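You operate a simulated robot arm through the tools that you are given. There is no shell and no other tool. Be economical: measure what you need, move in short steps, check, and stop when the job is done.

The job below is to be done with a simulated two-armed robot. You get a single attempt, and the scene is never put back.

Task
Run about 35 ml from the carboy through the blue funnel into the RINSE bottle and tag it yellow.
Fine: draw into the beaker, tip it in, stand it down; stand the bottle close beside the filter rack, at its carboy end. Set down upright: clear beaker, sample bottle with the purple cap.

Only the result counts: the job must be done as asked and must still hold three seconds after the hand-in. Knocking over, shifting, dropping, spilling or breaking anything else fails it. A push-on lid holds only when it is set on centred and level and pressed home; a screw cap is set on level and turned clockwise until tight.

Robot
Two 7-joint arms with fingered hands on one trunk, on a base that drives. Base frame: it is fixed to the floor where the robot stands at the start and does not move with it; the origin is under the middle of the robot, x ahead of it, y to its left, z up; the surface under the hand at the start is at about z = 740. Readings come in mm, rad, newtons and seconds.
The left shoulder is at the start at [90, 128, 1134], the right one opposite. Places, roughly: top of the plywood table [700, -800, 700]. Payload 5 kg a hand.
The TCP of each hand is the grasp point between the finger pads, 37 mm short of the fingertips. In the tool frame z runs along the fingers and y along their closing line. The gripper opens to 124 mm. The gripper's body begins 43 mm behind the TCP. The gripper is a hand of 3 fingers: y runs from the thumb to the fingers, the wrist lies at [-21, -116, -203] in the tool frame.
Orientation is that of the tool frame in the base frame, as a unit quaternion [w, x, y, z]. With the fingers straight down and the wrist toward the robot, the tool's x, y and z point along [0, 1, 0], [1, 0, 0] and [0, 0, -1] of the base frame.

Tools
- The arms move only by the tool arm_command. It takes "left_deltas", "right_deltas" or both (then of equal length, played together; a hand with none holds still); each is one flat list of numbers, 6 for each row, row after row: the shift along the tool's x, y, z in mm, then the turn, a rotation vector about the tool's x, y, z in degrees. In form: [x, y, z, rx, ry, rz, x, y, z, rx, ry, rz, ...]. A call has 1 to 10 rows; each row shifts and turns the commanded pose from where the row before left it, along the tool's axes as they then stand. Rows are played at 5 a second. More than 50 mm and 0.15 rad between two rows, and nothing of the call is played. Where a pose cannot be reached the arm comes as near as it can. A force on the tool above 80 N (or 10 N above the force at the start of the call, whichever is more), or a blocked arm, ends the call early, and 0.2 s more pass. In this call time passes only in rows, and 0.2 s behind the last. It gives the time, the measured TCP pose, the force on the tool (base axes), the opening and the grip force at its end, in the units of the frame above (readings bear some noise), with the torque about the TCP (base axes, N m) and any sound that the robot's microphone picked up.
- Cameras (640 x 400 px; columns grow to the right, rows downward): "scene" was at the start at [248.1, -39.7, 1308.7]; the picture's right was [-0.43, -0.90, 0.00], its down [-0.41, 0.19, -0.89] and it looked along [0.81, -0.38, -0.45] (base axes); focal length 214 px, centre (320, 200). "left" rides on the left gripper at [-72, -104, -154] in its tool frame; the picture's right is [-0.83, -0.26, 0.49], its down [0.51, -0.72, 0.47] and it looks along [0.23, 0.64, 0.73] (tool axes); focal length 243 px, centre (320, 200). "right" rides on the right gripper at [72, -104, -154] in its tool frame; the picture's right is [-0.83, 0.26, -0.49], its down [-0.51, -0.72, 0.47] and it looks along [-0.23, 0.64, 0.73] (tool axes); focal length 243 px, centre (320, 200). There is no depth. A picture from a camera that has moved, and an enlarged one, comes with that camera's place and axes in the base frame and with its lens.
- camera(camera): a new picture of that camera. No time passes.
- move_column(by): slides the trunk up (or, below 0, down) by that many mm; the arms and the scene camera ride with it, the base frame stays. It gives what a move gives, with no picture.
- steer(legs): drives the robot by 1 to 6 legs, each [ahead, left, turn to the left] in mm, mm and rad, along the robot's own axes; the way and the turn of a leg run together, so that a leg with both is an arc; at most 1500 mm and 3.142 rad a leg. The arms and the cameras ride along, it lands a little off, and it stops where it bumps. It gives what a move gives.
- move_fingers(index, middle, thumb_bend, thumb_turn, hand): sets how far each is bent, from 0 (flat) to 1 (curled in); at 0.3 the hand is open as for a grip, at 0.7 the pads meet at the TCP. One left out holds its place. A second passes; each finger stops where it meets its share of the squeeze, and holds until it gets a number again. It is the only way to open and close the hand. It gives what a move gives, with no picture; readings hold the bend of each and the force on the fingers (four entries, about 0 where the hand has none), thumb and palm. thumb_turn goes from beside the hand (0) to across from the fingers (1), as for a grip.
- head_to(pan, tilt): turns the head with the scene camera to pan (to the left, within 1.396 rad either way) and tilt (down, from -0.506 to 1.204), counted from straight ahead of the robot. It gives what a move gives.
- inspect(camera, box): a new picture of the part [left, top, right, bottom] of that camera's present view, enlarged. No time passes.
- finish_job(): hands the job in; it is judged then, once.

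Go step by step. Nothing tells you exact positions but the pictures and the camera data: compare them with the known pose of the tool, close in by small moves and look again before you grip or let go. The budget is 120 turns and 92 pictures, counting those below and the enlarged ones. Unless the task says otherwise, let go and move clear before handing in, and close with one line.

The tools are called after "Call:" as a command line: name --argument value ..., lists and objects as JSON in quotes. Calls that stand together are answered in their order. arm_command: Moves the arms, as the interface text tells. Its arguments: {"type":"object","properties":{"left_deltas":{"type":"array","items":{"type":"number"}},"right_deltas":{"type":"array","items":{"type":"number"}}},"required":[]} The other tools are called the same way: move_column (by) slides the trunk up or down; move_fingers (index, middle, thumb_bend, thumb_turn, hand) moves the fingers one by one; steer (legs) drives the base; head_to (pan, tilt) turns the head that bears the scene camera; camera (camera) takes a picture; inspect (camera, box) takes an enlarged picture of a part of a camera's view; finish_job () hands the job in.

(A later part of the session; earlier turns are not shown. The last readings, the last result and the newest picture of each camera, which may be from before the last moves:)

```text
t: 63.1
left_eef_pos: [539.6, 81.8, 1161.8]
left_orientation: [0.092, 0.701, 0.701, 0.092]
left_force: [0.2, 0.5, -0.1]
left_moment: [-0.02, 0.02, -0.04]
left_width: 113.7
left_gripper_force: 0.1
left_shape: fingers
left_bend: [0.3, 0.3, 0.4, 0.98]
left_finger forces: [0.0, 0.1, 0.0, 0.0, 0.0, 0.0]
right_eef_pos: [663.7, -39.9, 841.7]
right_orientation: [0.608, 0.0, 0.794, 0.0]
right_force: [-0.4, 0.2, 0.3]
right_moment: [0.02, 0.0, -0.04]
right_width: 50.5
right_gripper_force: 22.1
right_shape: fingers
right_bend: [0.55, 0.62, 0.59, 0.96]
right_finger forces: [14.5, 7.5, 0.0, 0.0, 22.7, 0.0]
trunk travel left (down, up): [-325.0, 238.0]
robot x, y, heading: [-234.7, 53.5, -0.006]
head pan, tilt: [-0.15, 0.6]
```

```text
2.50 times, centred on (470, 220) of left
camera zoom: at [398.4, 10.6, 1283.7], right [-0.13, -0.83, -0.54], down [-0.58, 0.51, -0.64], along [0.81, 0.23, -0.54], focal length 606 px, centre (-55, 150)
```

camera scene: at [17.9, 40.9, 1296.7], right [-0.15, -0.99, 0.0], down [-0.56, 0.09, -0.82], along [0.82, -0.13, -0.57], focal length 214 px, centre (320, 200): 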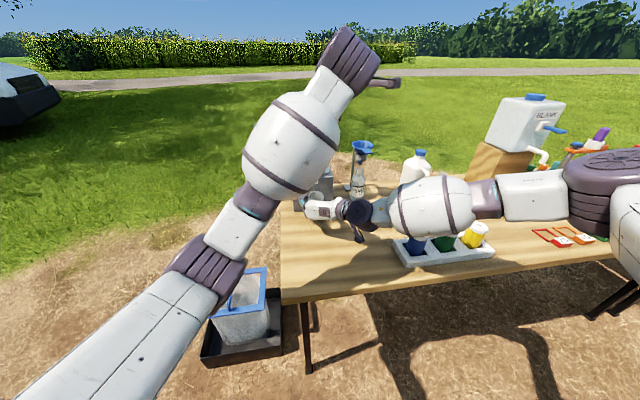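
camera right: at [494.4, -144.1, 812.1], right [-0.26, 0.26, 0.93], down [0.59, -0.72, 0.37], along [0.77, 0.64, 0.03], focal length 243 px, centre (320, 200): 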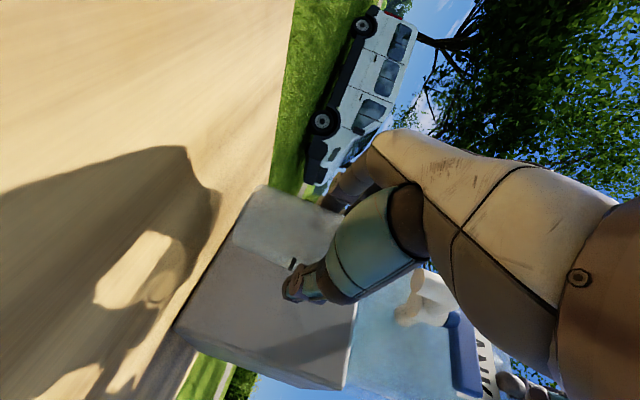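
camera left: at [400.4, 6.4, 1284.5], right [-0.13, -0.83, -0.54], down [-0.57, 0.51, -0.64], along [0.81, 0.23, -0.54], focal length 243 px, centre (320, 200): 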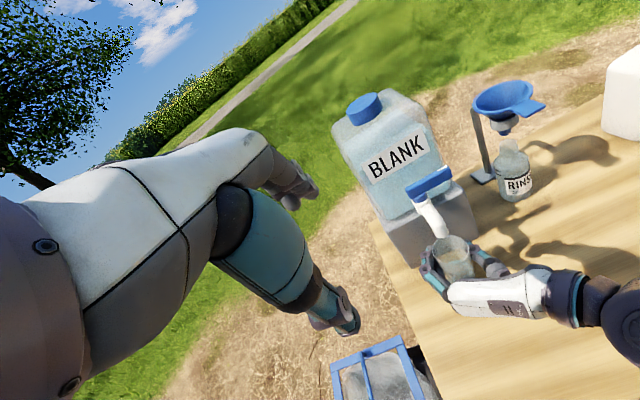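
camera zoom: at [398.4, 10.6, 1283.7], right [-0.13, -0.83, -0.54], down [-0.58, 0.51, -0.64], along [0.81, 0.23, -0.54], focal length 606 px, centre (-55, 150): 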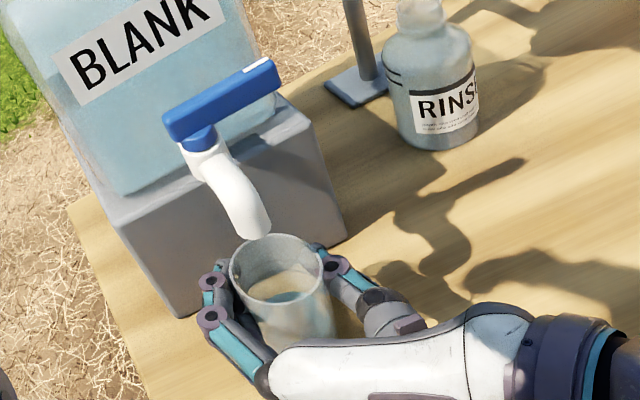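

The new level is about 19 mm of water, roughly 35 ml, and the lever is closed. Next I carry the beaker back from under the spout, then up and over toward the funnel (mouth ≈(781,-242,1013)).

Call:
arm_command --right_deltas '[5.9, 0, -21.7, 0, 0, 0, 5.9, 0, -21.7, 0, 0, 0, 5.9, 0, -21.7, 0, 0, 0, 5.9, 0, -21.7, 0, 0, 0]'

Call:
arm_command --right_deltas '[-23.1, -20.2, -6.2, 0, 0, 0, -23.1, -20.2, -6.2, 0, 0, 0, -23.1, -20.2, -6.2, 0, 0, 0, -23.1, -20.2, -6.2, 0, 0, 0, -23.1, -20.2, -6.2, 0, 0, 0, -23.1, -20.2, -6.2, 0, 0, 0, -23.1, -20.2, -6.2, 0, 0, 0, -23.1, -20.2, -6.2, 0, 0, 0, -23.1, -20.2, -6.2, 0, 0, 0, -23.1, -20.2, -6.2, 0, 0, 0]'

Call:
camera --camera "scene"

```text
t: 64.1
left_eef_pos: [538.9, 80.0, 1162.3]
left_orientation: [0.091, 0.701, 0.701, 0.093]
left_force: [0.6, -0.5, 0.5]
left_moment: [0.02, -0.01, 0.03]
left_width: 113.7
left_gripper_force: 0.0
left_shape: fingers
left_bend: [0.3, 0.3, 0.4, 0.98]
left_finger forces: [0.0, 0.1, 0.0, 0.1, 0.1, 0.0]
right_eef_pos: [573.6, -38.8, 844.1]
right_orientation: [0.609, 0.001, 0.794, 0.001]
right_force: [0.9, -1.4, -0.5]
right_moment: [0.02, 0.0, -0.03]
right_width: 50.4
right_gripper_force: 21.9
right_shape: fingers
right_bend: [0.55, 0.62, 0.59, 0.96]
right_finger forces: [14.4, 7.5, 0.0, 0.0, 22.7, 0.1]
trunk travel left (down, up): [-325.0, 238.0]
robot x, y, heading: [-231.5, 55.4, -0.004]
head pan, tilt: [-0.15, 0.6]
```

```text
t: 66.3
left_eef_pos: [537.6, 80.6, 1161.9]
left_orientation: [0.092, 0.701, 0.701, 0.093]
left_force: [-0.5, -0.2, -0.4]
left_moment: [0.03, 0.0, -0.02]
left_width: 113.8
left_gripper_force: 0.0
left_shape: fingers
left_bend: [0.3, 0.3, 0.4, 0.98]
left_finger forces: [0.0, 0.0, 0.1, 0.0, 0.0, 0.1]
right_eef_pos: [571.9, -244.3, 1081.8]
right_orientation: [0.607, 0.001, 0.794, 0.001]
right_force: [0.0, 0.8, -0.5]
right_moment: [0.03, -0.01, -0.01]
right_width: 50.5
right_gripper_force: 21.5
right_shape: fingers
right_bend: [0.55, 0.62, 0.59, 0.96]
right_finger forces: [14.3, 7.5, 0.1, 0.0, 22.4, 0.0]
trunk travel left (down, up): [-325.0, 238.0]
robot x, y, heading: [-236.2, 57.4, 0.003]
head pan, tilt: [-0.15, 0.6]
```

```text
32 pictures are left
camera scene: at [16.6, 40.9, 1297.0], right [-0.15, -0.99, 0.0], down [-0.56, 0.09, -0.83], along [0.82, -0.12, -0.56], focal length 214 px, centre (320, 200)
```

scene: 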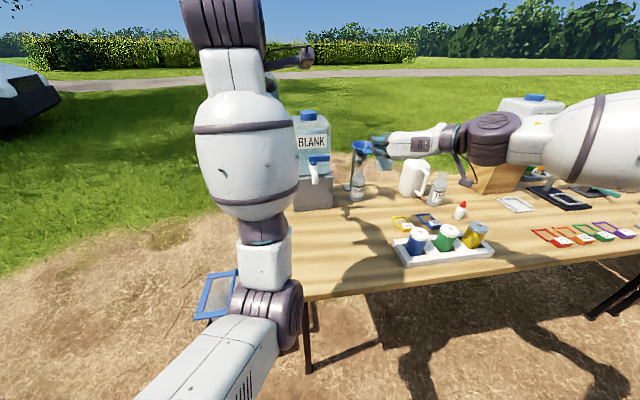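

I'll raise the left hand clear, then drive forward 160 mm so the tilted hand stays in reach over the funnel.

Call:
arm_command --left_deltas '[10, 9.7, -36, 0, 0, 0, 10, 9.7, -36, 0, 0, 0, 10, 9.7, -36, 0, 0, 0, 10, 9.7, -36, 0, 0, 0]'

Call:
steer --legs '[[80, 0, 0], [75, 0, 0]]'

Call:
inspect --camera "scene" --box '[290, 90, 450, 190]'

Call:
camera --camera "right"

```text
t: 67.3
left_eef_pos: [576.2, 120.6, 1297.5]
left_orientation: [0.093, 0.701, 0.7, 0.094]
left_force: [1.0, -0.3, 0.0]
left_moment: [-0.05, 0.01, -0.02]
left_width: 113.9
left_gripper_force: 0.0
left_shape: fingers
left_bend: [0.3, 0.3, 0.4, 0.98]
left_finger forces: [0.0, 0.1, 0.0, 0.0, 0.0, 0.1]
left hand out of reach, approached as far as the arm can: row 2, 3, 4
right_eef_pos: [571.7, -244.0, 1080.5]
right_orientation: [0.608, 0.001, 0.794, 0.0]
right_force: [-0.1, 0.3, -0.7]
right_moment: [0.04, 0.02, -0.01]
right_width: 50.4
right_gripper_force: 22.5
right_shape: fingers
right_bend: [0.55, 0.62, 0.59, 0.96]
right_finger forces: [14.3, 7.6, 0.0, 0.0, 22.3, 0.0]
trunk travel left (down, up): [-325.0, 238.0]
robot x, y, heading: [-237.1, 55.3, -0.0]
head pan, tilt: [-0.15, 0.6]
```

```text
t: 69.0
left_eef_pos: [729.5, 118.2, 1297.0]
left_orientation: [0.093, 0.702, 0.7, 0.094]
left_force: [0.1, -0.4, -1.0]
left_moment: [0.02, -0.02, 0.0]
left_width: 113.9
left_gripper_force: 0.0
left_shape: fingers
left_bend: [0.3, 0.3, 0.4, 0.98]
left_finger forces: [0.0, 0.0, 0.0, 0.1, 0.0, 0.1]
right_eef_pos: [726.2, -245.4, 1082.2]
right_orientation: [0.608, 0.001, 0.794, 0.0]
right_force: [0.1, 0.2, -1.0]
right_moment: [-0.01, -0.01, 0.02]
right_width: 49.9
right_gripper_force: 22.5
right_shape: fingers
right_bend: [0.54, 0.63, 0.6, 0.96]
right_finger forces: [15.0, 7.6, 0.0, 0.0, 22.6, 0.1]
trunk travel left (down, up): [-325.0, 238.0]
robot x, y, heading: [-81.8, 53.6, -0.0]
head pan, tilt: [-0.15, 0.6]
```

```text
4.00 times, centred on (370, 140) of scene
camera zoom: at [170.2, 40.1, 1296.9], right [-0.15, -0.99, 0.0], down [-0.56, 0.09, -0.83], along [0.82, -0.13, -0.56], focal length 858 px, centre (120, 440)
```

zoom: 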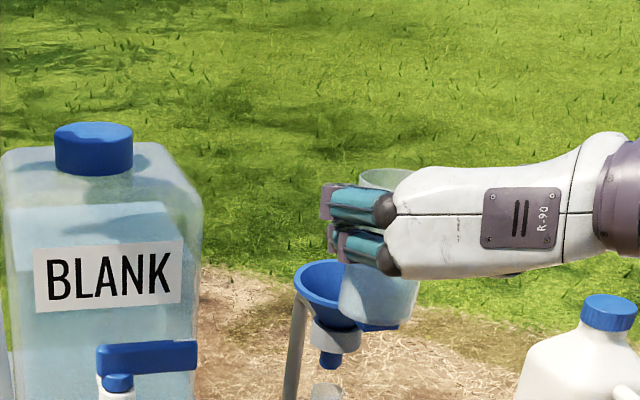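

```text
30 pictures are left
camera right: at [558.5, -348.5, 1051.5], right [-0.26, 0.26, 0.93], down [0.59, -0.72, 0.37], along [0.77, 0.64, 0.03], focal length 243 px, centre (320, 200)
```

right: 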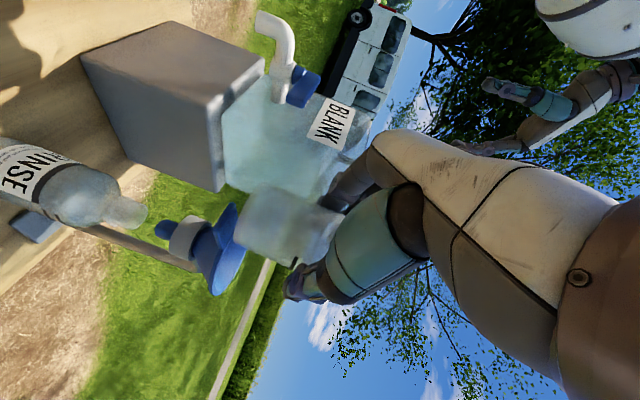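

The beaker hangs just behind the funnel (funnel mouth refined to ≈(790,-245,1003)). Move forward a little and begin tilting forward about the closing line.

Call:
arm_command --right_deltas '[-4.7, 0, 17.4, 0, 0, 0, 0, 0, 0, 0, 7, 0, 0, 0, 0, 0, 7, 0, 0, 0, 0, 0, 7, 0, 0, 0, 0, 0, 7, 0, 0, 0, 0, 0, 7, 0, 0, 0, 0, 0, 7, 0, 0, 0, 0, 0, 7, 0]'

Call:
inspect --camera "scene" --box '[330, 100, 450, 190]'

Call:
camera --camera "right"

```text
t: 70.8
left_eef_pos: [731.9, 120.4, 1295.4]
left_orientation: [0.094, 0.701, 0.701, 0.093]
left_force: [-1.0, -0.1, 0.7]
left_moment: [-0.05, 0.0, -0.03]
left_width: 113.7
left_gripper_force: 0.1
left_shape: fingers
left_bend: [0.3, 0.3, 0.4, 0.98]
left_finger forces: [0.0, 0.1, 0.0, 0.1, 0.0, 0.0]
right_eef_pos: [745.0, -244.6, 1080.6]
right_orientation: [0.221, 0.001, 0.975, 0.0]
right_force: [0.6, 0.1, -1.3]
right_moment: [0.0, 0.0, -0.03]
right_width: 49.6
right_gripper_force: 22.1
right_shape: fingers
right_bend: [0.54, 0.63, 0.6, 0.96]
right_finger forces: [14.5, 7.3, 0.0, 0.0, 22.1, 0.0]
trunk travel left (down, up): [-325.0, 238.0]
robot x, y, heading: [-80.3, 53.4, -0.003]
head pan, tilt: [-0.15, 0.6]
```

```text
4.44 times, centred on (390, 145) of scene
camera zoom: at [171.6, 41.4, 1296.5], right [-0.15, -0.99, 0.0], down [-0.56, 0.09, -0.82], along [0.81, -0.13, -0.57], focal length 953 px, centre (9, 444)
```

zoom: 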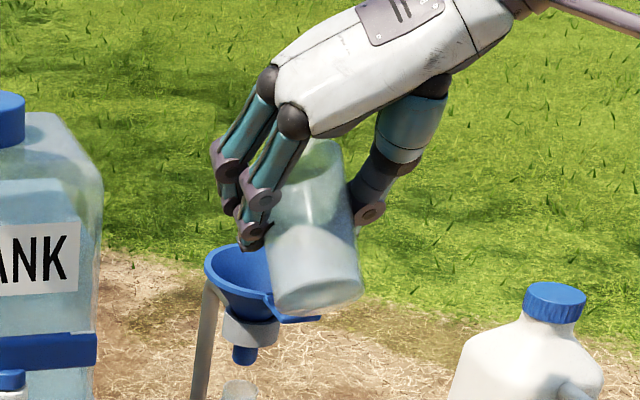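

```text
28 pictures are left
camera right: at [613.1, -347.2, 1187.8], right [0.54, 0.26, 0.8], down [0.66, -0.72, -0.21], along [0.53, 0.64, -0.56], focal length 243 px, centre (320, 200)
```

right: 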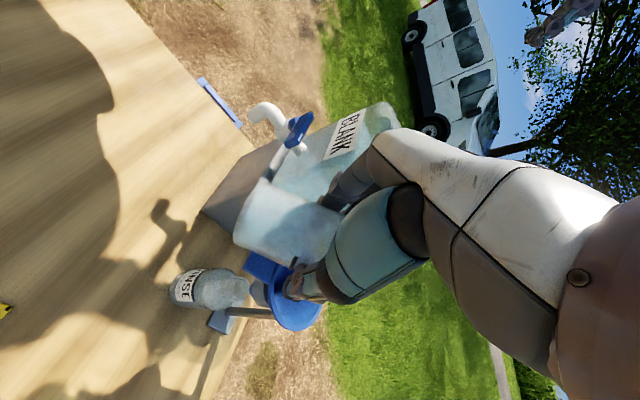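

Tilt at 49° with the lip over the funnel. Continue slowly.

Call:
arm_command --right_deltas '[-4, -2, 0, 0, 4, 0, -3, -2, 0, 0, 4, 0, 0, 0, 0, 0, 4, 0, 0, 0, 0, 0, 4, 0, 0, 0, 0, 0, 4, 0, 0, 0, 0, 0, 4, 0, 0, 0, 0, 0, 4, 0, 0, 0, 0, 0, 3, 0]'

Call:
inspect --camera "scene" --box '[330, 100, 450, 190]'

```text
t: 72.6
left_eef_pos: [731.3, 119.1, 1295.8]
left_orientation: [0.094, 0.702, 0.7, 0.093]
left_force: [-0.7, 0.6, -0.4]
left_moment: [0.01, 0.02, -0.02]
left_width: 113.6
left_gripper_force: 0.1
left_shape: fingers
left_bend: [0.3, 0.3, 0.4, 0.98]
left_finger forces: [0.1, 0.0, 0.1, 0.1, 0.1, 0.0]
right_eef_pos: [751.1, -250.1, 1084.3]
right_orientation: [-0.046, 0.001, 0.999, -0.001]
right_force: [0.3, 0.3, -0.6]
right_moment: [0.01, 0.02, -0.01]
right_width: 49.6
right_gripper_force: 21.9
right_shape: fingers
right_bend: [0.54, 0.63, 0.6, 0.96]
right_finger forces: [14.5, 7.3, 0.0, 0.1, 21.8, 0.1]
trunk travel left (down, up): [-325.0, 238.0]
robot x, y, heading: [-81.8, 50.3, -0.001]
head pan, tilt: [-0.15, 0.6]
```

```text
4.44 times, centred on (390, 145) of scene
camera zoom: at [171.1, 40.2, 1296.6], right [-0.15, -0.99, 0.0], down [-0.56, 0.09, -0.82], along [0.82, -0.13, -0.57], focal length 953 px, centre (9, 444)
```

zoom: 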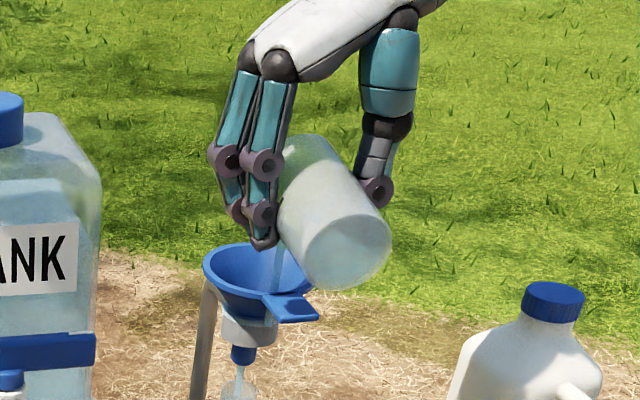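

Water runs from the lip into the funnel and on into the bottle. Continue slowly to empty it.

Call:
arm_command --right_deltas '[0, 0, 0, 0, 2, 0, -1, 0, 0, 0, 2, 0, -1, 0, 0, 0, 2, 0, -1, 0, 0, 0, 3, 0, -1, 0, 0, 0, 3, 0, -1, 0, 0, 0, 3, 0, -1, 0, 0, 0, 3, 0, -1, 0, 0, 0, 3, 0, -1, 0, 0, 0, 3, 0, 0, 0, 0, 0, 3, 0]'

Call:
inspect --camera "scene" --box '[330, 100, 450, 190]'

```text
t: 74.8
left_eef_pos: [730.2, 118.8, 1297.7]
left_orientation: [0.094, 0.702, 0.7, 0.094]
left_force: [0.6, 0.3, -0.9]
left_moment: [-0.02, 0.01, 0.0]
left_width: 114.2
left_gripper_force: 0.1
left_shape: fingers
left_bend: [0.3, 0.3, 0.4, 0.98]
left_finger forces: [0.0, 0.0, 0.0, 0.1, 0.0, 0.0]
right_eef_pos: [736.3, -254.1, 1080.3]
right_orientation: [-0.276, 0.002, 0.961, 0.001]
right_force: [-0.4, -1.1, -0.2]
right_moment: [0.0, -0.01, 0.03]
right_width: 49.4
right_gripper_force: 21.0
right_shape: fingers
right_bend: [0.54, 0.63, 0.6, 0.96]
right_finger forces: [14.1, 7.3, 0.0, 0.0, 21.0, 0.0]
right hand out of reach, approached as far as the arm can: row 8, 9, 10
trunk travel left (down, up): [-325.0, 238.0]
robot x, y, heading: [-79.9, 53.6, -0.005]
head pan, tilt: [-0.15, 0.6]
```

```text
4.44 times, centred on (390, 145) of scene
camera zoom: at [170.7, 40.1, 1296.7], right [-0.15, -0.99, 0.0], down [-0.56, 0.09, -0.82], along [0.82, -0.13, -0.57], focal length 953 px, centre (9, 444)
```

zoom: 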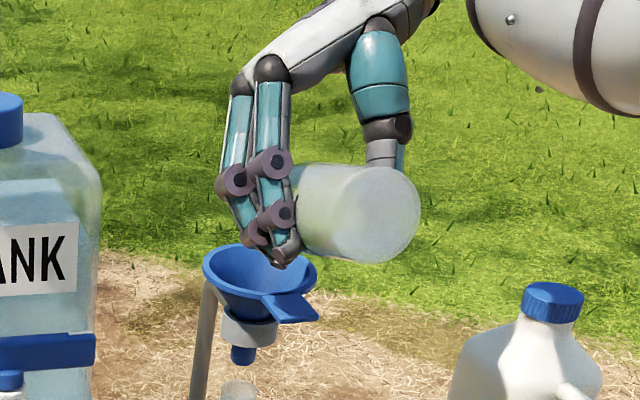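

The beaker looks empty and the funnel drained. Draw back from the funnel and right the beaker.

Call:
arm_command --right_deltas '[25.5, 0, 16, 0, 0, 0, 25.5, 0, 16, 0, 0, 0, 17, 0, 10.6, 0, -8, 0, 0, 0, 0, 0, -8, 0, 0, 0, 0, 0, -8, 0, 0, 0, 0, 0, -8, 0, 0, 0, 0, 0, -8, 0, 0, 0, 0, 0, -8, 0, 0, 0, 0, 0, -8, 0, 0, 0, 0, 0, -8, 0]'

Call:
arm_command --right_deltas '[0, 0, 0, 0, -8, 0, 0, 0, 0, 0, -8, 0, 0, 0, 0, 0, -8, 0, 0, 0, 0, 0, -8, 0, 0, 0, 0, 0, -8, 0, 0, 0, 0, 0, -3, 0]'

Call:
camera --camera "scene"

```text
t: 77.0
left_eef_pos: [730.3, 118.1, 1298.1]
left_orientation: [0.094, 0.701, 0.7, 0.094]
left_force: [-0.5, -0.2, 0.6]
left_moment: [0.0, -0.04, -0.03]
left_width: 113.7
left_gripper_force: 0.0
left_shape: fingers
left_bend: [0.3, 0.3, 0.4, 0.98]
left_finger forces: [0.0, 0.0, 0.0, 0.0, 0.1, 0.0]
right_eef_pos: [654.8, -253.0, 1080.6]
right_orientation: [0.276, 0.001, 0.961, 0.001]
right_force: [0.6, 0.0, -0.7]
right_moment: [0.03, -0.01, -0.01]
right_width: 49.5
right_gripper_force: 21.3
right_shape: fingers
right_bend: [0.54, 0.63, 0.6, 0.96]
right_finger forces: [14.0, 7.5, 0.0, 0.0, 20.9, 0.0]
trunk travel left (down, up): [-325.0, 238.0]
robot x, y, heading: [-79.7, 53.4, -0.004]
head pan, tilt: [-0.15, 0.6]
```

```text
t: 78.4
left_eef_pos: [730.5, 118.2, 1296.2]
left_orientation: [0.094, 0.702, 0.7, 0.094]
left_force: [-0.6, -0.9, -0.3]
left_moment: [-0.04, 0.0, -0.01]
left_width: 113.5
left_gripper_force: 0.1
left_shape: fingers
left_bend: [0.3, 0.3, 0.4, 0.98]
left_finger forces: [0.0, 0.0, 0.1, 0.0, 0.0, 0.0]
right_eef_pos: [655.9, -253.3, 1078.8]
right_orientation: [0.608, 0.001, 0.794, -0.001]
right_force: [0.0, 0.2, -0.4]
right_moment: [0.01, 0.02, -0.01]
right_width: 49.4
right_gripper_force: 20.8
right_shape: fingers
right_bend: [0.54, 0.63, 0.6, 0.96]
right_finger forces: [13.9, 7.4, 0.0, 0.0, 21.0, 0.1]
trunk travel left (down, up): [-325.0, 238.0]
robot x, y, heading: [-85.4, 58.8, 0.004]
head pan, tilt: [-0.15, 0.6]
```

```text
25 pictures are left
camera scene: at [170.7, 40.2, 1296.7], right [-0.15, -0.99, 0.0], down [-0.56, 0.09, -0.82], along [0.82, -0.13, -0.57], focal length 214 px, centre (320, 200)
```

scene: 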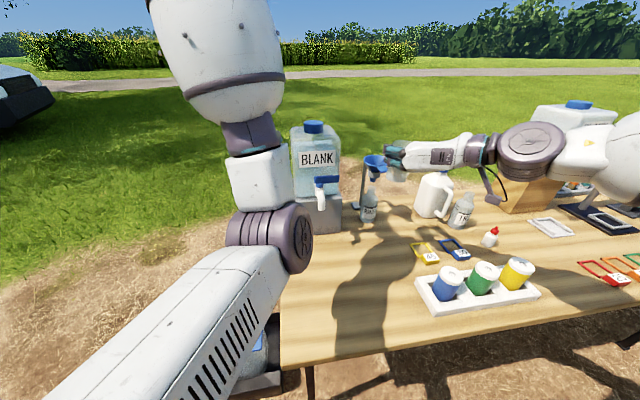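

Now put the beaker down: drive back 200 mm and lower it at about (480,-90), left of the rack and clear of the bottle's target spot.

Call:
steer --legs '[[-200, 0, 0]]'

Call:
arm_command --right_deltas '[29.3, 20.4, 11, 0, 0, 0, 29.3, 20.4, 11, 0, 0, 0, 29.3, 20.4, 11, 0, 0, 0, 29.3, 20.4, 11, 0, 0, 0, 29.3, 20.4, 11, 0, 0, 0, 29.3, 20.4, 11, 0, 0, 0, 29.3, 20.4, 11, 0, 0, 0, 29.3, 20.4, 11, 0, 0, 0]'

Call:
camera --camera "scene"

```text
t: 80.0
left_eef_pos: [528.4, 121.0, 1294.9]
left_orientation: [0.093, 0.701, 0.701, 0.094]
left_force: [0.1, 0.3, -0.1]
left_moment: [0.0, 0.02, -0.02]
left_width: 113.6
left_gripper_force: 0.0
left_shape: fingers
left_bend: [0.3, 0.3, 0.4, 0.98]
left_finger forces: [0.0, 0.0, 0.0, 0.0, 0.0, 0.0]
right_eef_pos: [453.6, -250.5, 1078.7]
right_orientation: [0.608, 0.001, 0.794, 0.0]
right_force: [-0.3, -0.3, 0.2]
right_moment: [0.0, -0.02, -0.01]
right_width: 49.2
right_gripper_force: 20.9
right_shape: fingers
right_bend: [0.54, 0.63, 0.6, 0.96]
right_finger forces: [13.9, 7.4, 0.0, 0.1, 20.9, 0.1]
trunk travel left (down, up): [-325.0, 238.0]
robot x, y, heading: [-283.5, 57.3, -0.008]
head pan, tilt: [-0.15, 0.6]
```

```text
t: 81.8
left_eef_pos: [528.9, 122.4, 1295.4]
left_orientation: [0.093, 0.701, 0.701, 0.094]
left_force: [-0.7, 0.3, -0.4]
left_moment: [-0.05, 0.04, -0.01]
left_width: 113.8
left_gripper_force: 0.0
left_shape: fingers
left_bend: [0.3, 0.3, 0.4, 0.98]
left_finger forces: [0.1, 0.1, 0.0, 0.0, 0.0, 0.0]
right_eef_pos: [478.5, -89.7, 829.9]
right_orientation: [0.608, 0.0, 0.794, -0.001]
right_force: [-0.2, 0.6, -0.3]
right_moment: [0.02, -0.02, -0.01]
right_width: 49.3
right_gripper_force: 21.0
right_shape: fingers
right_bend: [0.54, 0.63, 0.6, 0.96]
right_finger forces: [14.0, 7.4, 0.0, 0.0, 20.9, 0.1]
trunk travel left (down, up): [-325.0, 238.0]
robot x, y, heading: [-289.9, 52.4, -0.0]
head pan, tilt: [-0.15, 0.6]
```

```text
24 pictures are left
camera scene: at [-31.3, 41.8, 1296.5], right [-0.15, -0.99, 0.0], down [-0.56, 0.09, -0.82], along [0.81, -0.12, -0.57], focal length 214 px, centre (320, 200)
```

scene: 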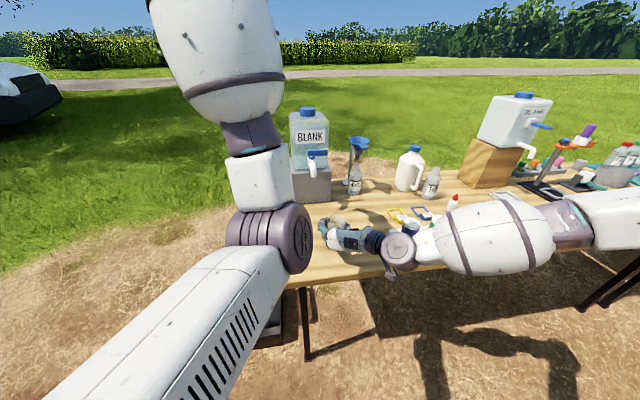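

Lowering the last bit in small steps.

Call:
arm_command --right_deltas '[4.8, 0, 1.3, 0, 0, 0, 4.8, 0, 1.3, 0, 0, 0, 3.9, 0, 1, 0, 0, 0]'

Call:
arm_command --right_deltas '[2.4, 0, 0.65, 0, 0, 0]'

```text
t: 82.6
left_eef_pos: [527.3, 119.8, 1295.8]
left_orientation: [0.094, 0.701, 0.7, 0.093]
left_force: [-0.4, 0.4, -0.1]
left_moment: [-0.02, 0.01, -0.04]
left_width: 113.7
left_gripper_force: 0.1
left_shape: fingers
left_bend: [0.3, 0.3, 0.4, 0.98]
left_finger forces: [0.0, 0.0, 0.0, 0.1, 0.0, 0.0]
right_eef_pos: [475.8, -89.0, 816.6]
right_orientation: [0.607, 0.0, 0.795, 0.001]
right_force: [0.3, -0.1, -0.6]
right_moment: [-0.03, 0.01, -0.01]
right_width: 49.2
right_gripper_force: 21.0
right_shape: fingers
right_bend: [0.54, 0.63, 0.6, 0.96]
right_finger forces: [14.0, 7.4, 0.0, 0.0, 20.9, 0.0]
trunk travel left (down, up): [-325.0, 238.0]
robot x, y, heading: [-285.2, 57.1, 0.001]
head pan, tilt: [-0.15, 0.6]
```

```text
t: 83.0
left_eef_pos: [527.1, 120.8, 1296.2]
left_orientation: [0.094, 0.701, 0.701, 0.093]
left_force: [0.3, -0.7, -0.2]
left_moment: [0.0, -0.01, -0.03]
left_width: 113.7
left_gripper_force: 0.1
left_shape: fingers
left_bend: [0.3, 0.3, 0.4, 0.98]
left_finger forces: [0.0, 0.1, 0.1, 0.0, 0.1, 0.1]
right_eef_pos: [476.4, -88.7, 814.9]
right_orientation: [0.608, 0.0, 0.794, 0.001]
right_force: [0.4, 0.4, 0.3]
right_moment: [-0.05, -0.02, 0.01]
right_width: 49.4
right_gripper_force: 21.2
right_shape: fingers
right_bend: [0.54, 0.63, 0.6, 0.96]
right_finger forces: [14.0, 7.8, 0.0, 0.0, 20.8, 0.0]
trunk travel left (down, up): [-325.0, 238.0]
robot x, y, heading: [-284.2, 54.0, -0.003]
head pan, tilt: [-0.15, 0.6]
```

Call:
arm_command --right_deltas '[2.4, 0, 0.65, 0, 0, 0]'

Call:
arm_command --right_deltas '[1.5, 0, 0.4, 0, 0, 0]'

Call:
inspect --camera "left" --box '[400, 180, 640, 400]'

```text
t: 83.4
left_eef_pos: [527.5, 120.0, 1298.1]
left_orientation: [0.094, 0.701, 0.7, 0.093]
left_force: [0.6, 0.1, -0.7]
left_moment: [-0.02, 0.01, -0.03]
left_width: 113.7
left_gripper_force: 0.0
left_shape: fingers
left_bend: [0.3, 0.3, 0.4, 0.98]
left_finger forces: [0.0, 0.0, 0.0, 0.0, 0.1, 0.1]
right_eef_pos: [476.5, -88.0, 813.2]
right_orientation: [0.609, 0.001, 0.793, 0.002]
right_force: [1.1, 0.6, 6.0]
right_moment: [-0.01, -0.02, 0.03]
right_width: 49.2
right_gripper_force: 22.2
right_shape: fingers
right_bend: [0.54, 0.63, 0.6, 0.97]
right_finger forces: [14.2, 9.6, 0.0, 0.0, 21.1, 0.0]
trunk travel left (down, up): [-325.0, 238.0]
robot x, y, heading: [-287.2, 58.1, -0.001]
head pan, tilt: [-0.15, 0.6]
```

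```text
t: 83.8
left_eef_pos: [525.8, 121.6, 1296.8]
left_orientation: [0.094, 0.701, 0.7, 0.094]
left_force: [0.6, -0.4, -0.9]
left_moment: [-0.02, 0.01, -0.02]
left_width: 113.9
left_gripper_force: 0.1
left_shape: fingers
left_bend: [0.3, 0.3, 0.4, 0.98]
left_finger forces: [0.1, 0.0, 0.0, 0.0, 0.1, 0.1]
right_eef_pos: [476.9, -87.0, 812.4]
right_orientation: [0.608, 0.001, 0.794, 0.0]
right_force: [2.4, 1.6, 9.4]
right_moment: [-0.05, -0.06, 0.03]
right_width: 49.0
right_gripper_force: 23.2
right_shape: fingers
right_bend: [0.54, 0.63, 0.6, 0.97]
right_finger forces: [14.5, 10.3, 0.0, 0.1, 21.1, 0.0]
trunk travel left (down, up): [-325.0, 238.0]
robot x, y, heading: [-284.9, 56.0, -0.004]
head pan, tilt: [-0.15, 0.6]
```

```text
1.82 times, centred on (520, 290) of left
camera zoom: at [384.7, 48.5, 1418.6], right [-0.12, -0.83, -0.54], down [-0.57, 0.51, -0.64], along [0.81, 0.23, -0.54], focal length 441 px, centre (-44, 36)
```

zoom: 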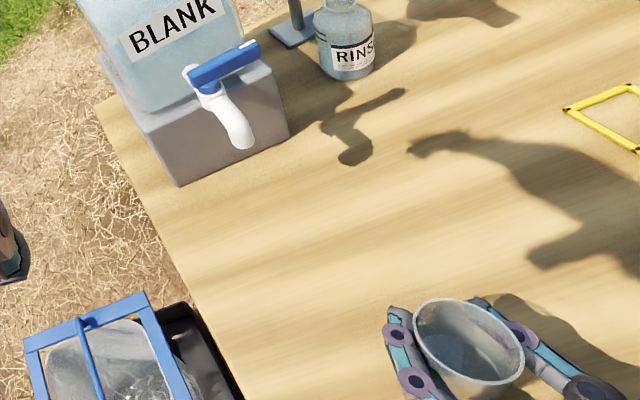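

Contact at z≈813 with about 9 N; the beaker stands. Release and lift off.

Call:
move_fingers --hand "right" --index 0.3 --middle 0.3 --thumb_bend 0.3

Call:
arm_command --right_deltas '[-33.3, 0, -10, 0, 0, 0, -33.3, 0, -10, 0, 0, 0, -40, 0, -10, 0, 0, 0, -40, 0, -10, 0, 0, 0, -40, 0, -10, 0, 0, 0]'

Call:
camera --camera "left"

```text
t: 84.8
left_eef_pos: [527.5, 119.3, 1297.2]
left_orientation: [0.094, 0.701, 0.701, 0.093]
left_force: [0.0, -0.6, 0.1]
left_moment: [0.02, 0.0, -0.01]
left_width: 113.9
left_gripper_force: 0.1
left_shape: fingers
left_bend: [0.3, 0.3, 0.4, 0.98]
left_finger forces: [0.1, 0.1, 0.0, 0.0, 0.1, 0.0]
right_eef_pos: [476.9, -87.8, 809.9]
right_orientation: [0.607, 0.0, 0.795, 0.0]
right_force: [-0.7, 0.0, 0.1]
right_moment: [-0.04, 0.02, -0.04]
right_width: 128.1
right_gripper_force: 0.1
right_shape: fingers
right_bend: [0.3, 0.3, 0.3, 0.98]
right_finger forces: [0.0, 0.0, 0.0, 0.0, 0.0, 0.1]
trunk travel left (down, up): [-325.0, 238.0]
robot x, y, heading: [-284.4, 59.5, -0.003]
head pan, tilt: [-0.15, 0.6]
```

```text
t: 86.0
left_eef_pos: [525.8, 121.3, 1297.8]
left_orientation: [0.095, 0.701, 0.7, 0.094]
left_force: [0.0, -0.3, -0.1]
left_moment: [-0.02, -0.01, 0.01]
left_width: 113.9
left_gripper_force: 0.0
left_shape: fingers
left_bend: [0.3, 0.3, 0.4, 0.98]
left_finger forces: [0.1, 0.0, 0.0, 0.1, 0.1, 0.0]
right_eef_pos: [474.5, -89.8, 1004.3]
right_orientation: [0.607, -0.001, 0.794, 0.0]
right_force: [-0.2, -0.2, 0.3]
right_moment: [0.01, 0.01, 0.0]
right_width: 128.5
right_gripper_force: 0.1
right_shape: fingers
right_bend: [0.3, 0.3, 0.3, 0.98]
right_finger forces: [0.0, 0.0, 0.1, 0.0, 0.1, 0.0]
trunk travel left (down, up): [-325.0, 238.0]
robot x, y, heading: [-282.3, 55.0, 0.001]
head pan, tilt: [-0.15, 0.6]
```

```text
22 pictures are left
camera left: at [384.3, 48.6, 1418.7], right [-0.12, -0.83, -0.54], down [-0.57, 0.51, -0.64], along [0.81, 0.23, -0.54], focal length 243 px, centre (320, 200)
```

left: 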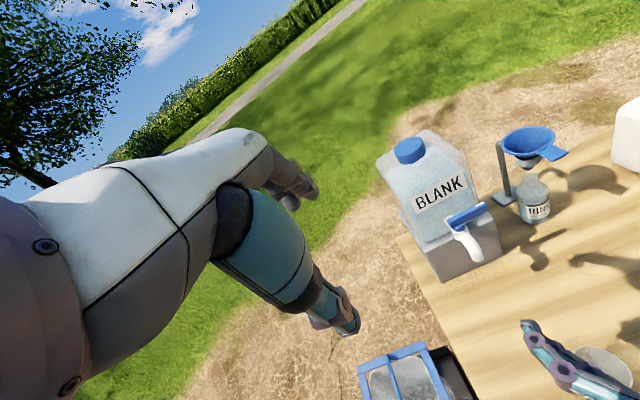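

The beaker stands free at about (477,-88). Next the RINSE bottle at ≈(801,-248), mouth ≈ z 898 below the funnel spout (≈925). Move the right hand sideways, drive forward, and line up in front of it.

Call:
arm_command --right_deltas '[0, -39.5, 0, 0, 0, 0, 0, -39.5, 0, 0, 0, 0, 0, -39.5, 0, 0, 0, 0, 0, -39.5, 0, 0, 0, 0]'

Call:
steer --legs '[[160, 0, 0]]'

Call:
arm_command --right_deltas '[31, 0, 22.9, 0, 0, 0, 31, 0, 22.9, 0, 0, 0, 31, 0, 22.9, 0, 0, 0, 31, 0, 22.9, 0, 0, 0]'

Call:
camera --camera "right"

Call:
inspect --camera "scene" --box '[310, 110, 470, 230]'

```text
t: 87.0
left_eef_pos: [526.5, 117.5, 1298.1]
left_orientation: [0.094, 0.701, 0.701, 0.095]
left_force: [-1.2, -0.8, -0.2]
left_moment: [0.03, -0.01, 0.0]
left_width: 113.8
left_gripper_force: 0.1
left_shape: fingers
left_bend: [0.3, 0.3, 0.4, 0.98]
left_finger forces: [0.1, 0.0, 0.1, 0.0, 0.1, 0.0]
right_eef_pos: [478.4, -250.2, 1004.9]
right_orientation: [0.608, 0.0, 0.794, 0.001]
right_force: [0.3, -0.6, 0.5]
right_moment: [0.0, -0.03, 0.0]
right_width: 128.7
right_gripper_force: 0.1
right_shape: fingers
right_bend: [0.3, 0.3, 0.3, 0.98]
right_finger forces: [0.0, 0.0, 0.1, 0.0, 0.0, 0.0]
trunk travel left (down, up): [-325.0, 238.0]
robot x, y, heading: [-285.3, 55.4, -0.001]
head pan, tilt: [-0.15, 0.6]
```

```text
t: 88.4
left_eef_pos: [685.0, 116.7, 1297.8]
left_orientation: [0.094, 0.702, 0.699, 0.094]
left_force: [-0.4, -0.1, -0.2]
left_moment: [0.02, -0.03, -0.02]
left_width: 113.7
left_gripper_force: 0.1
left_shape: fingers
left_bend: [0.3, 0.3, 0.4, 0.98]
left_finger forces: [0.0, 0.1, 0.1, 0.0, 0.1, 0.1]
right_eef_pos: [636.1, -251.3, 1004.5]
right_orientation: [0.608, 0.002, 0.794, 0.0]
right_force: [-0.2, -1.0, -0.5]
right_moment: [-0.03, 0.02, -0.01]
right_width: 128.9
right_gripper_force: 0.0
right_shape: fingers
right_bend: [0.3, 0.3, 0.3, 0.98]
right_finger forces: [0.1, 0.0, 0.1, 0.0, 0.1, 0.0]
trunk travel left (down, up): [-325.0, 238.0]
robot x, y, heading: [-126.7, 54.6, -0.0]
head pan, tilt: [-0.15, 0.6]
```

```text
t: 89.4
left_eef_pos: [685.8, 119.3, 1296.8]
left_orientation: [0.094, 0.701, 0.701, 0.093]
left_force: [-0.9, 1.4, -0.3]
left_moment: [-0.06, -0.05, -0.02]
left_width: 113.8
left_gripper_force: 0.0
left_shape: fingers
left_bend: [0.3, 0.3, 0.4, 0.98]
left_finger forces: [0.0, 0.1, 0.0, 0.0, 0.1, 0.0]
right_eef_pos: [692.9, -252.4, 860.4]
right_orientation: [0.607, 0.003, 0.795, 0.0]
right_force: [-0.3, -0.6, -0.2]
right_moment: [0.05, -0.04, -0.02]
right_width: 128.6
right_gripper_force: 0.1
right_shape: fingers
right_bend: [0.3, 0.3, 0.3, 0.97]
right_finger forces: [0.0, 0.0, 0.1, 0.1, 0.0, 0.0]
trunk travel left (down, up): [-325.0, 238.0]
robot x, y, heading: [-127.0, 53.4, -0.006]
head pan, tilt: [-0.15, 0.6]
```

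```text
21 pictures are left
camera right: at [525.3, -352.8, 831.3], right [-0.25, 0.26, 0.93], down [0.58, -0.73, 0.36], along [0.77, 0.64, 0.03], focal length 243 px, centre (320, 200)
```

right: 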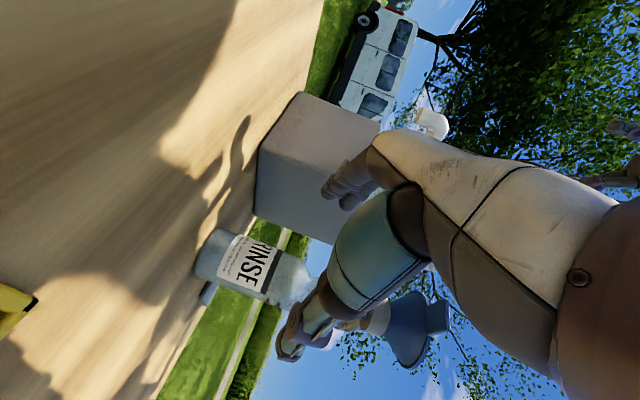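

```text
3.33 times, centred on (390, 170) of scene
camera zoom: at [126.5, 41.8, 1296.8], right [-0.15, -0.99, 0.0], down [-0.56, 0.09, -0.83], along [0.82, -0.13, -0.56], focal length 715 px, centre (87, 300)
```

zoom: 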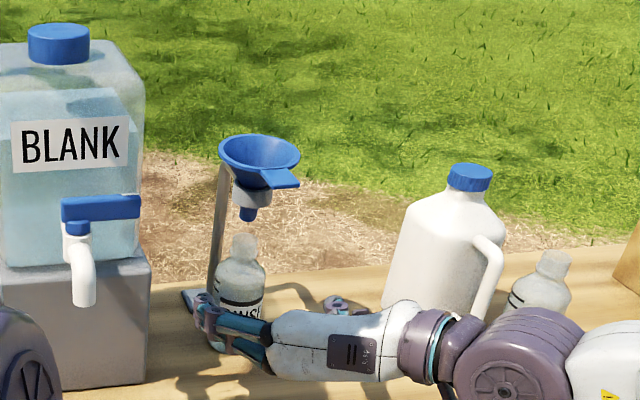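

Lined up with the bottle between the fingers. Move in at neck height, then lower slightly to the body.

Call:
arm_command --right_deltas '[-7, 1, 26, 0, 0, 0, -7, 1, 26, 0, 0, 0, -7, 1, 26, 0, 0, 0, -7, 1, 26.5, 0, 0, 0, 20, 0, 5.3, 0, 0, 0, 20.5, 0, 5.4, 0, 0, 0]'

Call:
inspect --camera "scene" --box '[330, 150, 450, 230]'

```text
t: 90.8
left_eef_pos: [686.5, 116.5, 1295.8]
left_orientation: [0.094, 0.702, 0.7, 0.093]
left_force: [0.2, -0.3, -0.3]
left_moment: [-0.04, 0.02, -0.01]
left_width: 113.8
left_gripper_force: 0.1
left_shape: fingers
left_bend: [0.3, 0.3, 0.4, 0.98]
left_finger forces: [0.0, 0.0, 0.1, 0.0, 0.0, 0.0]
right_eef_pos: [801.2, -248.3, 816.9]
right_orientation: [0.607, 0.001, 0.795, -0.001]
right_force: [0.1, 0.5, 0.3]
right_moment: [0.03, 0.03, 0.01]
right_width: 128.7
right_gripper_force: 0.1
right_shape: fingers
right_bend: [0.3, 0.3, 0.3, 0.97]
right_finger forces: [0.1, 0.0, 0.1, 0.1, 0.0, 0.0]
trunk travel left (down, up): [-325.0, 238.0]
robot x, y, heading: [-123.6, 56.4, -0.001]
head pan, tilt: [-0.15, 0.6]
```

```text
5.00 times, centred on (390, 190) of scene
camera zoom: at [127.0, 39.8, 1296.6], right [-0.15, -0.99, 0.0], down [-0.56, 0.09, -0.82], along [0.81, -0.13, -0.57], focal length 1072 px, centre (-30, 250)
```

zoom: 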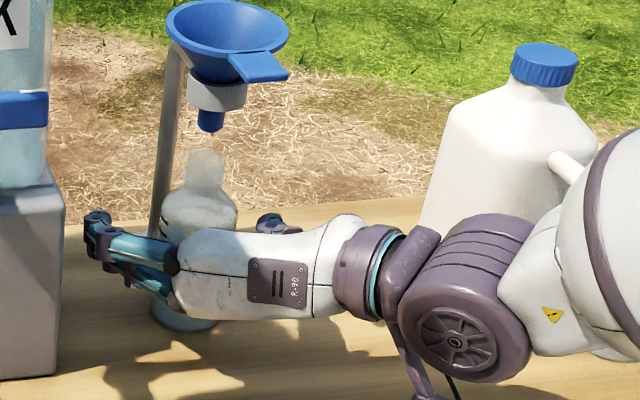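

The bottle sits between the fingers. Close.

Call:
move_fingers --hand "right" --index 0.7 --middle 0.7 --thumb_bend 0.7

Call:
inspect --camera "scene" --box '[330, 150, 450, 230]'

```text
t: 91.8
left_eef_pos: [685.3, 117.5, 1297.8]
left_orientation: [0.094, 0.702, 0.7, 0.094]
left_force: [1.0, -0.1, -1.1]
left_moment: [-0.04, 0.01, 0.0]
left_width: 113.8
left_gripper_force: 0.2
left_shape: fingers
left_bend: [0.3, 0.3, 0.4, 0.98]
left_finger forces: [0.0, 0.0, 0.1, 0.0, 0.0, 0.0]
right_eef_pos: [801.5, -247.6, 818.5]
right_orientation: [0.609, 0.002, 0.794, -0.001]
right_force: [1.4, -1.3, 4.4]
right_moment: [-0.18, -0.01, 0.03]
right_width: 52.4
right_gripper_force: 23.2
right_shape: fingers
right_bend: [0.53, 0.62, 0.59, 0.97]
right_finger forces: [13.6, 8.1, 0.1, 0.0, 24.5, 0.0]
trunk travel left (down, up): [-325.0, 238.0]
robot x, y, heading: [-124.6, 55.2, -0.002]
head pan, tilt: [-0.15, 0.6]
```

```text
5.00 times, centred on (390, 190) of scene
camera zoom: at [125.9, 40.0, 1296.8], right [-0.15, -0.99, 0.0], down [-0.56, 0.09, -0.83], along [0.82, -0.13, -0.56], focal length 1072 px, centre (-30, 250)
```

zoom: 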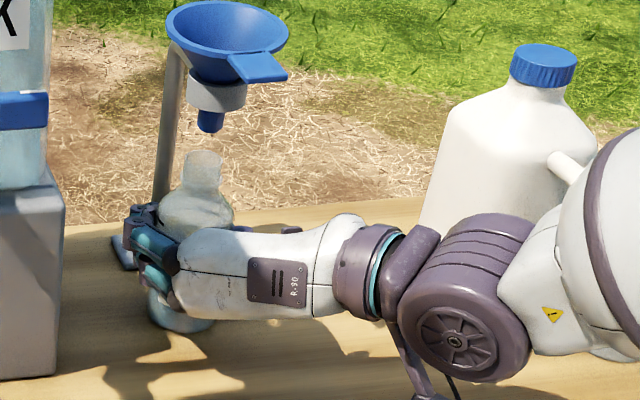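

Firm grip. Lift 8 mm, draw it out from under the spout, then raise.

Call:
arm_command --right_deltas '[-7.7, 0, -2, 0, 0, 0, 7.8, 0, -29, 0, 0, 0, 7.8, 0, -29, 0, 0, 0, 7.8, 0, -29, 0, 0, 0, 7.8, 0, -29, 0, 0, 0, -27, 0, -8, 0, 0, 0, -27, 0, -8, 0, 0, 0]'

Call:
steer --legs '[[-180, 0, 0]]'

Call:
camera --camera "scene"

```text
t: 93.4
left_eef_pos: [684.4, 116.3, 1298.3]
left_orientation: [0.094, 0.702, 0.7, 0.095]
left_force: [-0.1, -0.6, 0.0]
left_moment: [0.0, 0.01, 0.04]
left_width: 113.7
left_gripper_force: 0.0
left_shape: fingers
left_bend: [0.3, 0.3, 0.4, 0.98]
left_finger forces: [0.0, 0.0, 0.1, 0.0, 0.0, 0.0]
right_eef_pos: [677.5, -249.4, 883.1]
right_orientation: [0.607, 0.002, 0.795, 0.0]
right_force: [0.2, -0.4, 0.2]
right_moment: [0.04, 0.0, -0.05]
right_width: 51.9
right_gripper_force: 22.8
right_shape: fingers
right_bend: [0.53, 0.62, 0.59, 0.96]
right_finger forces: [14.2, 7.7, 0.0, 0.1, 23.8, 0.1]
trunk travel left (down, up): [-325.0, 238.0]
robot x, y, heading: [-126.1, 54.2, -0.01]
head pan, tilt: [-0.15, 0.6]
```

```text
t: 94.9
left_eef_pos: [512.8, 118.2, 1295.9]
left_orientation: [0.093, 0.702, 0.7, 0.093]
left_force: [0.3, -0.2, 1.2]
left_moment: [0.02, -0.01, 0.02]
left_width: 113.7
left_gripper_force: 0.1
left_shape: fingers
left_bend: [0.3, 0.3, 0.4, 0.98]
left_finger forces: [0.0, 0.0, 0.0, 0.0, 0.1, 0.1]
right_eef_pos: [503.5, -248.8, 881.7]
right_orientation: [0.607, 0.002, 0.795, 0.0]
right_force: [-0.3, 0.1, -0.5]
right_moment: [0.01, 0.02, 0.02]
right_width: 52.5
right_gripper_force: 23.1
right_shape: fingers
right_bend: [0.53, 0.62, 0.59, 0.96]
right_finger forces: [14.2, 7.6, 0.0, 0.0, 23.8, 0.0]
trunk travel left (down, up): [-325.0, 238.0]
robot x, y, heading: [-303.6, 54.8, -0.01]
head pan, tilt: [-0.15, 0.6]
```

```text
17 pictures are left
camera scene: at [-47.3, 40.7, 1296.4], right [-0.15, -0.99, 0.0], down [-0.56, 0.09, -0.82], along [0.81, -0.13, -0.57], focal length 214 px, centre (320, 200)
```

scene: 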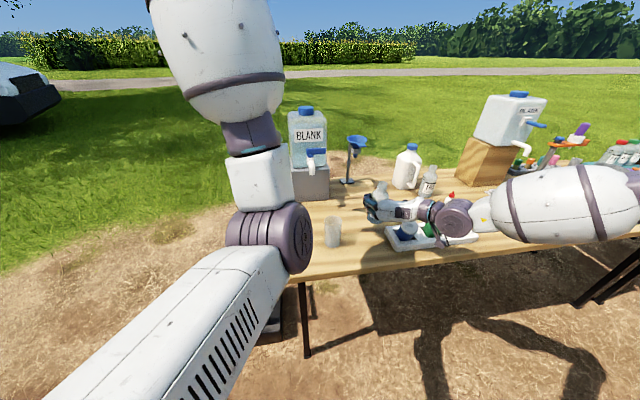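

To set the bottle by the rack end without the thumb touching the blue cartridge, I'll yaw the hand 60° clockwise, so the fingers close roughly along x. First drive back a bit more and yaw in place.

Call:
steer --legs '[[-100, 0, 0.01]]'

Call:
arm_command --right_deltas '[-8, 0, 24, 7.24, 0, 1.94, 0, 0, 15, 7.24, 0, 1.94, 0, 0, 10, 7.24, 0, 1.94, 0, 0, 0, 7.24, 0, 1.94, 0, 0, 0, 7.24, 0, 1.94, 0, 0, 0, 7.24, 0, 1.94, 0, 0, 0, 7.24, 0, 1.94, 0, 0, 0, 7.24, 0, 1.94]'

Call:
inspect --camera "scene" --box '[310, 150, 470, 260]'

```text
t: 96.0
left_eef_pos: [413.3, 126.6, 1294.9]
left_orientation: [0.093, 0.698, 0.704, 0.094]
left_force: [0.2, -0.4, 0.4]
left_moment: [-0.01, 0.02, 0.02]
left_width: 113.7
left_gripper_force: 0.1
left_shape: fingers
left_bend: [0.3, 0.3, 0.4, 0.98]
left_finger forces: [0.0, 0.0, 0.0, 0.0, 0.0, 0.1]
right_eef_pos: [409.4, -238.2, 881.7]
right_orientation: [0.607, -0.003, 0.795, 0.002]
right_force: [0.8, 0.2, -0.9]
right_moment: [-0.01, -0.01, 0.03]
right_width: 52.2
right_gripper_force: 23.4
right_shape: fingers
right_bend: [0.53, 0.62, 0.59, 0.96]
right_finger forces: [14.3, 7.6, 0.1, 0.0, 23.9, 0.0]
trunk travel left (down, up): [-325.0, 238.0]
robot x, y, heading: [-399.7, 57.7, 0.002]
head pan, tilt: [-0.15, 0.6]
```

```text
t: 97.8
left_eef_pos: [413.8, 128.2, 1295.6]
left_orientation: [0.094, 0.698, 0.704, 0.094]
left_force: [0.1, 0.3, 0.2]
left_moment: [-0.01, 0.04, -0.01]
left_width: 113.7
left_gripper_force: 0.1
left_shape: fingers
left_bend: [0.3, 0.3, 0.4, 0.98]
left_finger forces: [0.1, 0.0, 0.0, 0.1, 0.0, 0.0]
right_eef_pos: [459.6, -242.0, 877.4]
right_orientation: [0.527, 0.393, 0.689, -0.304]
right_force: [-0.9, 0.1, -1.1]
right_moment: [0.0, 0.0, -0.03]
right_width: 52.1
right_gripper_force: 22.6
right_shape: fingers
right_bend: [0.53, 0.62, 0.6, 0.96]
right_finger forces: [14.0, 8.0, 0.0, 0.0, 23.3, 0.0]
trunk travel left (down, up): [-325.0, 238.0]
robot x, y, heading: [-398.2, 54.4, 0.009]
head pan, tilt: [-0.15, 0.6]
```

```text
3.64 times, centred on (390, 205) of scene
camera zoom: at [-145.4, 44.6, 1296.6], right [-0.14, -0.99, 0.0], down [-0.56, 0.08, -0.82], along [0.82, -0.12, -0.57], focal length 780 px, centre (66, 182)
```

zoom: 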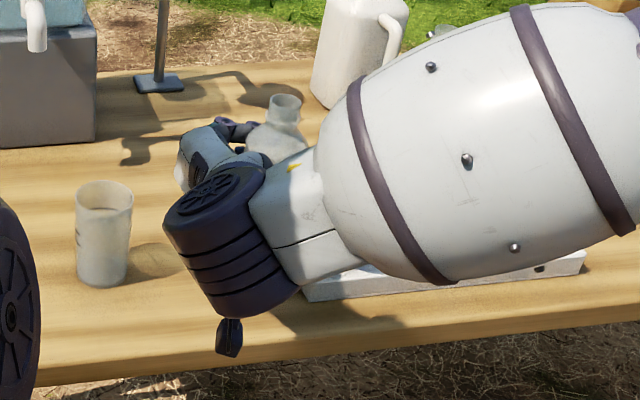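

The wrist now sits back-left of the bottle with the forearm in front of the table edge. I'll check the bottle against the rack with the right camera.

Call:
camera --camera "right"

Call:
camera --camera "left"

```text
15 pictures are left
camera right: at [284.5, -150.2, 848.3], right [0.1, 0.36, 0.93], down [-0.32, -0.87, 0.37], along [0.94, -0.34, 0.03], focal length 243 px, centre (320, 200)
```

right: 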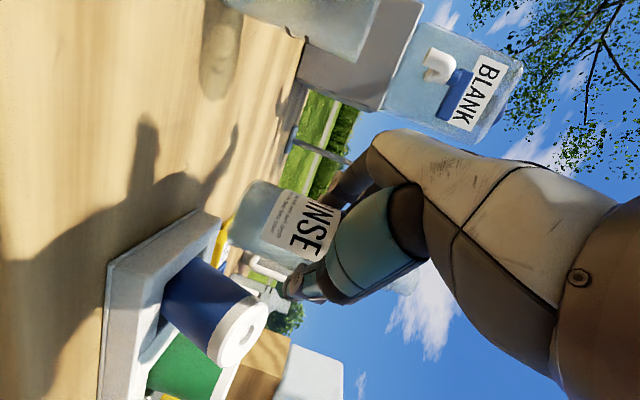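

```text
14 pictures are left
camera left: at [272.9, 54.8, 1417.5], right [-0.12, -0.83, -0.54], down [-0.58, 0.5, -0.64], along [0.81, 0.24, -0.54], focal length 243 px, centre (320, 200)
```

left: 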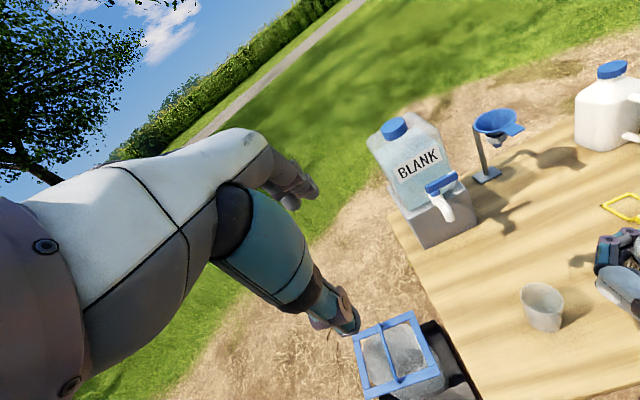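

The bottle hangs at (460,-242), just outside the rack end (y≈-285). Lower it almost straight down in steps.

Call:
arm_command --right_deltas '[1.7, -3.2, -6.2, 0, 0, 0, 17.7, 0, 4.77, 0, 0, 0, 17.7, 0, 4.77, 0, 0, 0, 14, 0, 3.8, 0, 0, 0]'

Call:
arm_command --right_deltas '[3.4, 0, 0.9, 0, 0, 0]'

Call:
camera --camera "right"

```text
t: 98.8
left_eef_pos: [414.5, 127.5, 1295.6]
left_orientation: [0.094, 0.698, 0.704, 0.095]
left_force: [0.2, -0.5, 0.2]
left_moment: [0.02, 0.01, -0.01]
left_width: 113.8
left_gripper_force: 0.2
left_shape: fingers
left_bend: [0.3, 0.3, 0.4, 0.98]
left_finger forces: [0.0, 0.0, 0.0, 0.0, 0.0, 0.0]
right_eef_pos: [451.6, -239.6, 826.3]
right_orientation: [0.526, 0.394, 0.69, -0.303]
right_force: [1.2, 0.4, -1.0]
right_moment: [-0.03, 0.02, -0.05]
right_width: 51.8
right_gripper_force: 22.2
right_shape: fingers
right_bend: [0.53, 0.62, 0.6, 0.96]
right_finger forces: [14.0, 7.9, 0.0, 0.0, 23.2, 0.0]
trunk travel left (down, up): [-325.0, 238.0]
robot x, y, heading: [-396.9, 58.1, 0.01]
head pan, tilt: [-0.15, 0.6]
```

```text
t: 99.2
left_eef_pos: [412.8, 127.0, 1297.1]
left_orientation: [0.093, 0.697, 0.704, 0.094]
left_force: [0.1, 0.5, -0.8]
left_moment: [0.02, -0.05, 0.01]
left_width: 114.0
left_gripper_force: 0.0
left_shape: fingers
left_bend: [0.3, 0.3, 0.4, 0.98]
left_finger forces: [0.0, 0.0, 0.0, 0.0, 0.0, 0.0]
right_eef_pos: [451.9, -238.9, 823.1]
right_orientation: [0.528, 0.393, 0.69, -0.302]
right_force: [-0.2, -0.2, -1.5]
right_moment: [0.02, 0.0, 0.0]
right_width: 52.0
right_gripper_force: 22.4
right_shape: fingers
right_bend: [0.53, 0.62, 0.6, 0.96]
right_finger forces: [14.0, 7.9, 0.0, 0.1, 23.2, 0.0]
trunk travel left (down, up): [-325.0, 238.0]
robot x, y, heading: [-398.4, 55.2, 0.007]
head pan, tilt: [-0.15, 0.6]
```

```text
13 pictures are left
camera right: at [277.5, -146.8, 793.7], right [0.1, 0.36, 0.93], down [-0.32, -0.87, 0.37], along [0.94, -0.34, 0.03], focal length 243 px, centre (320, 200)
```

right: 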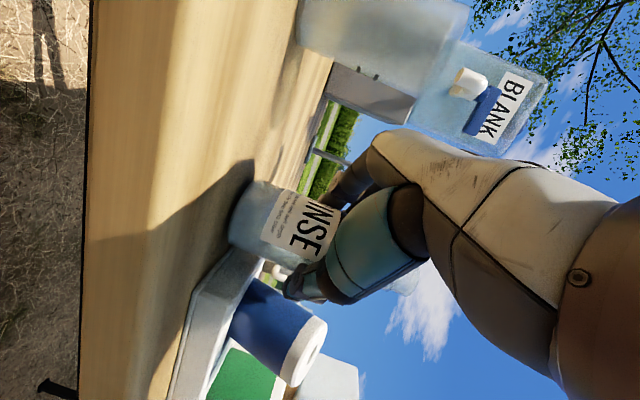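

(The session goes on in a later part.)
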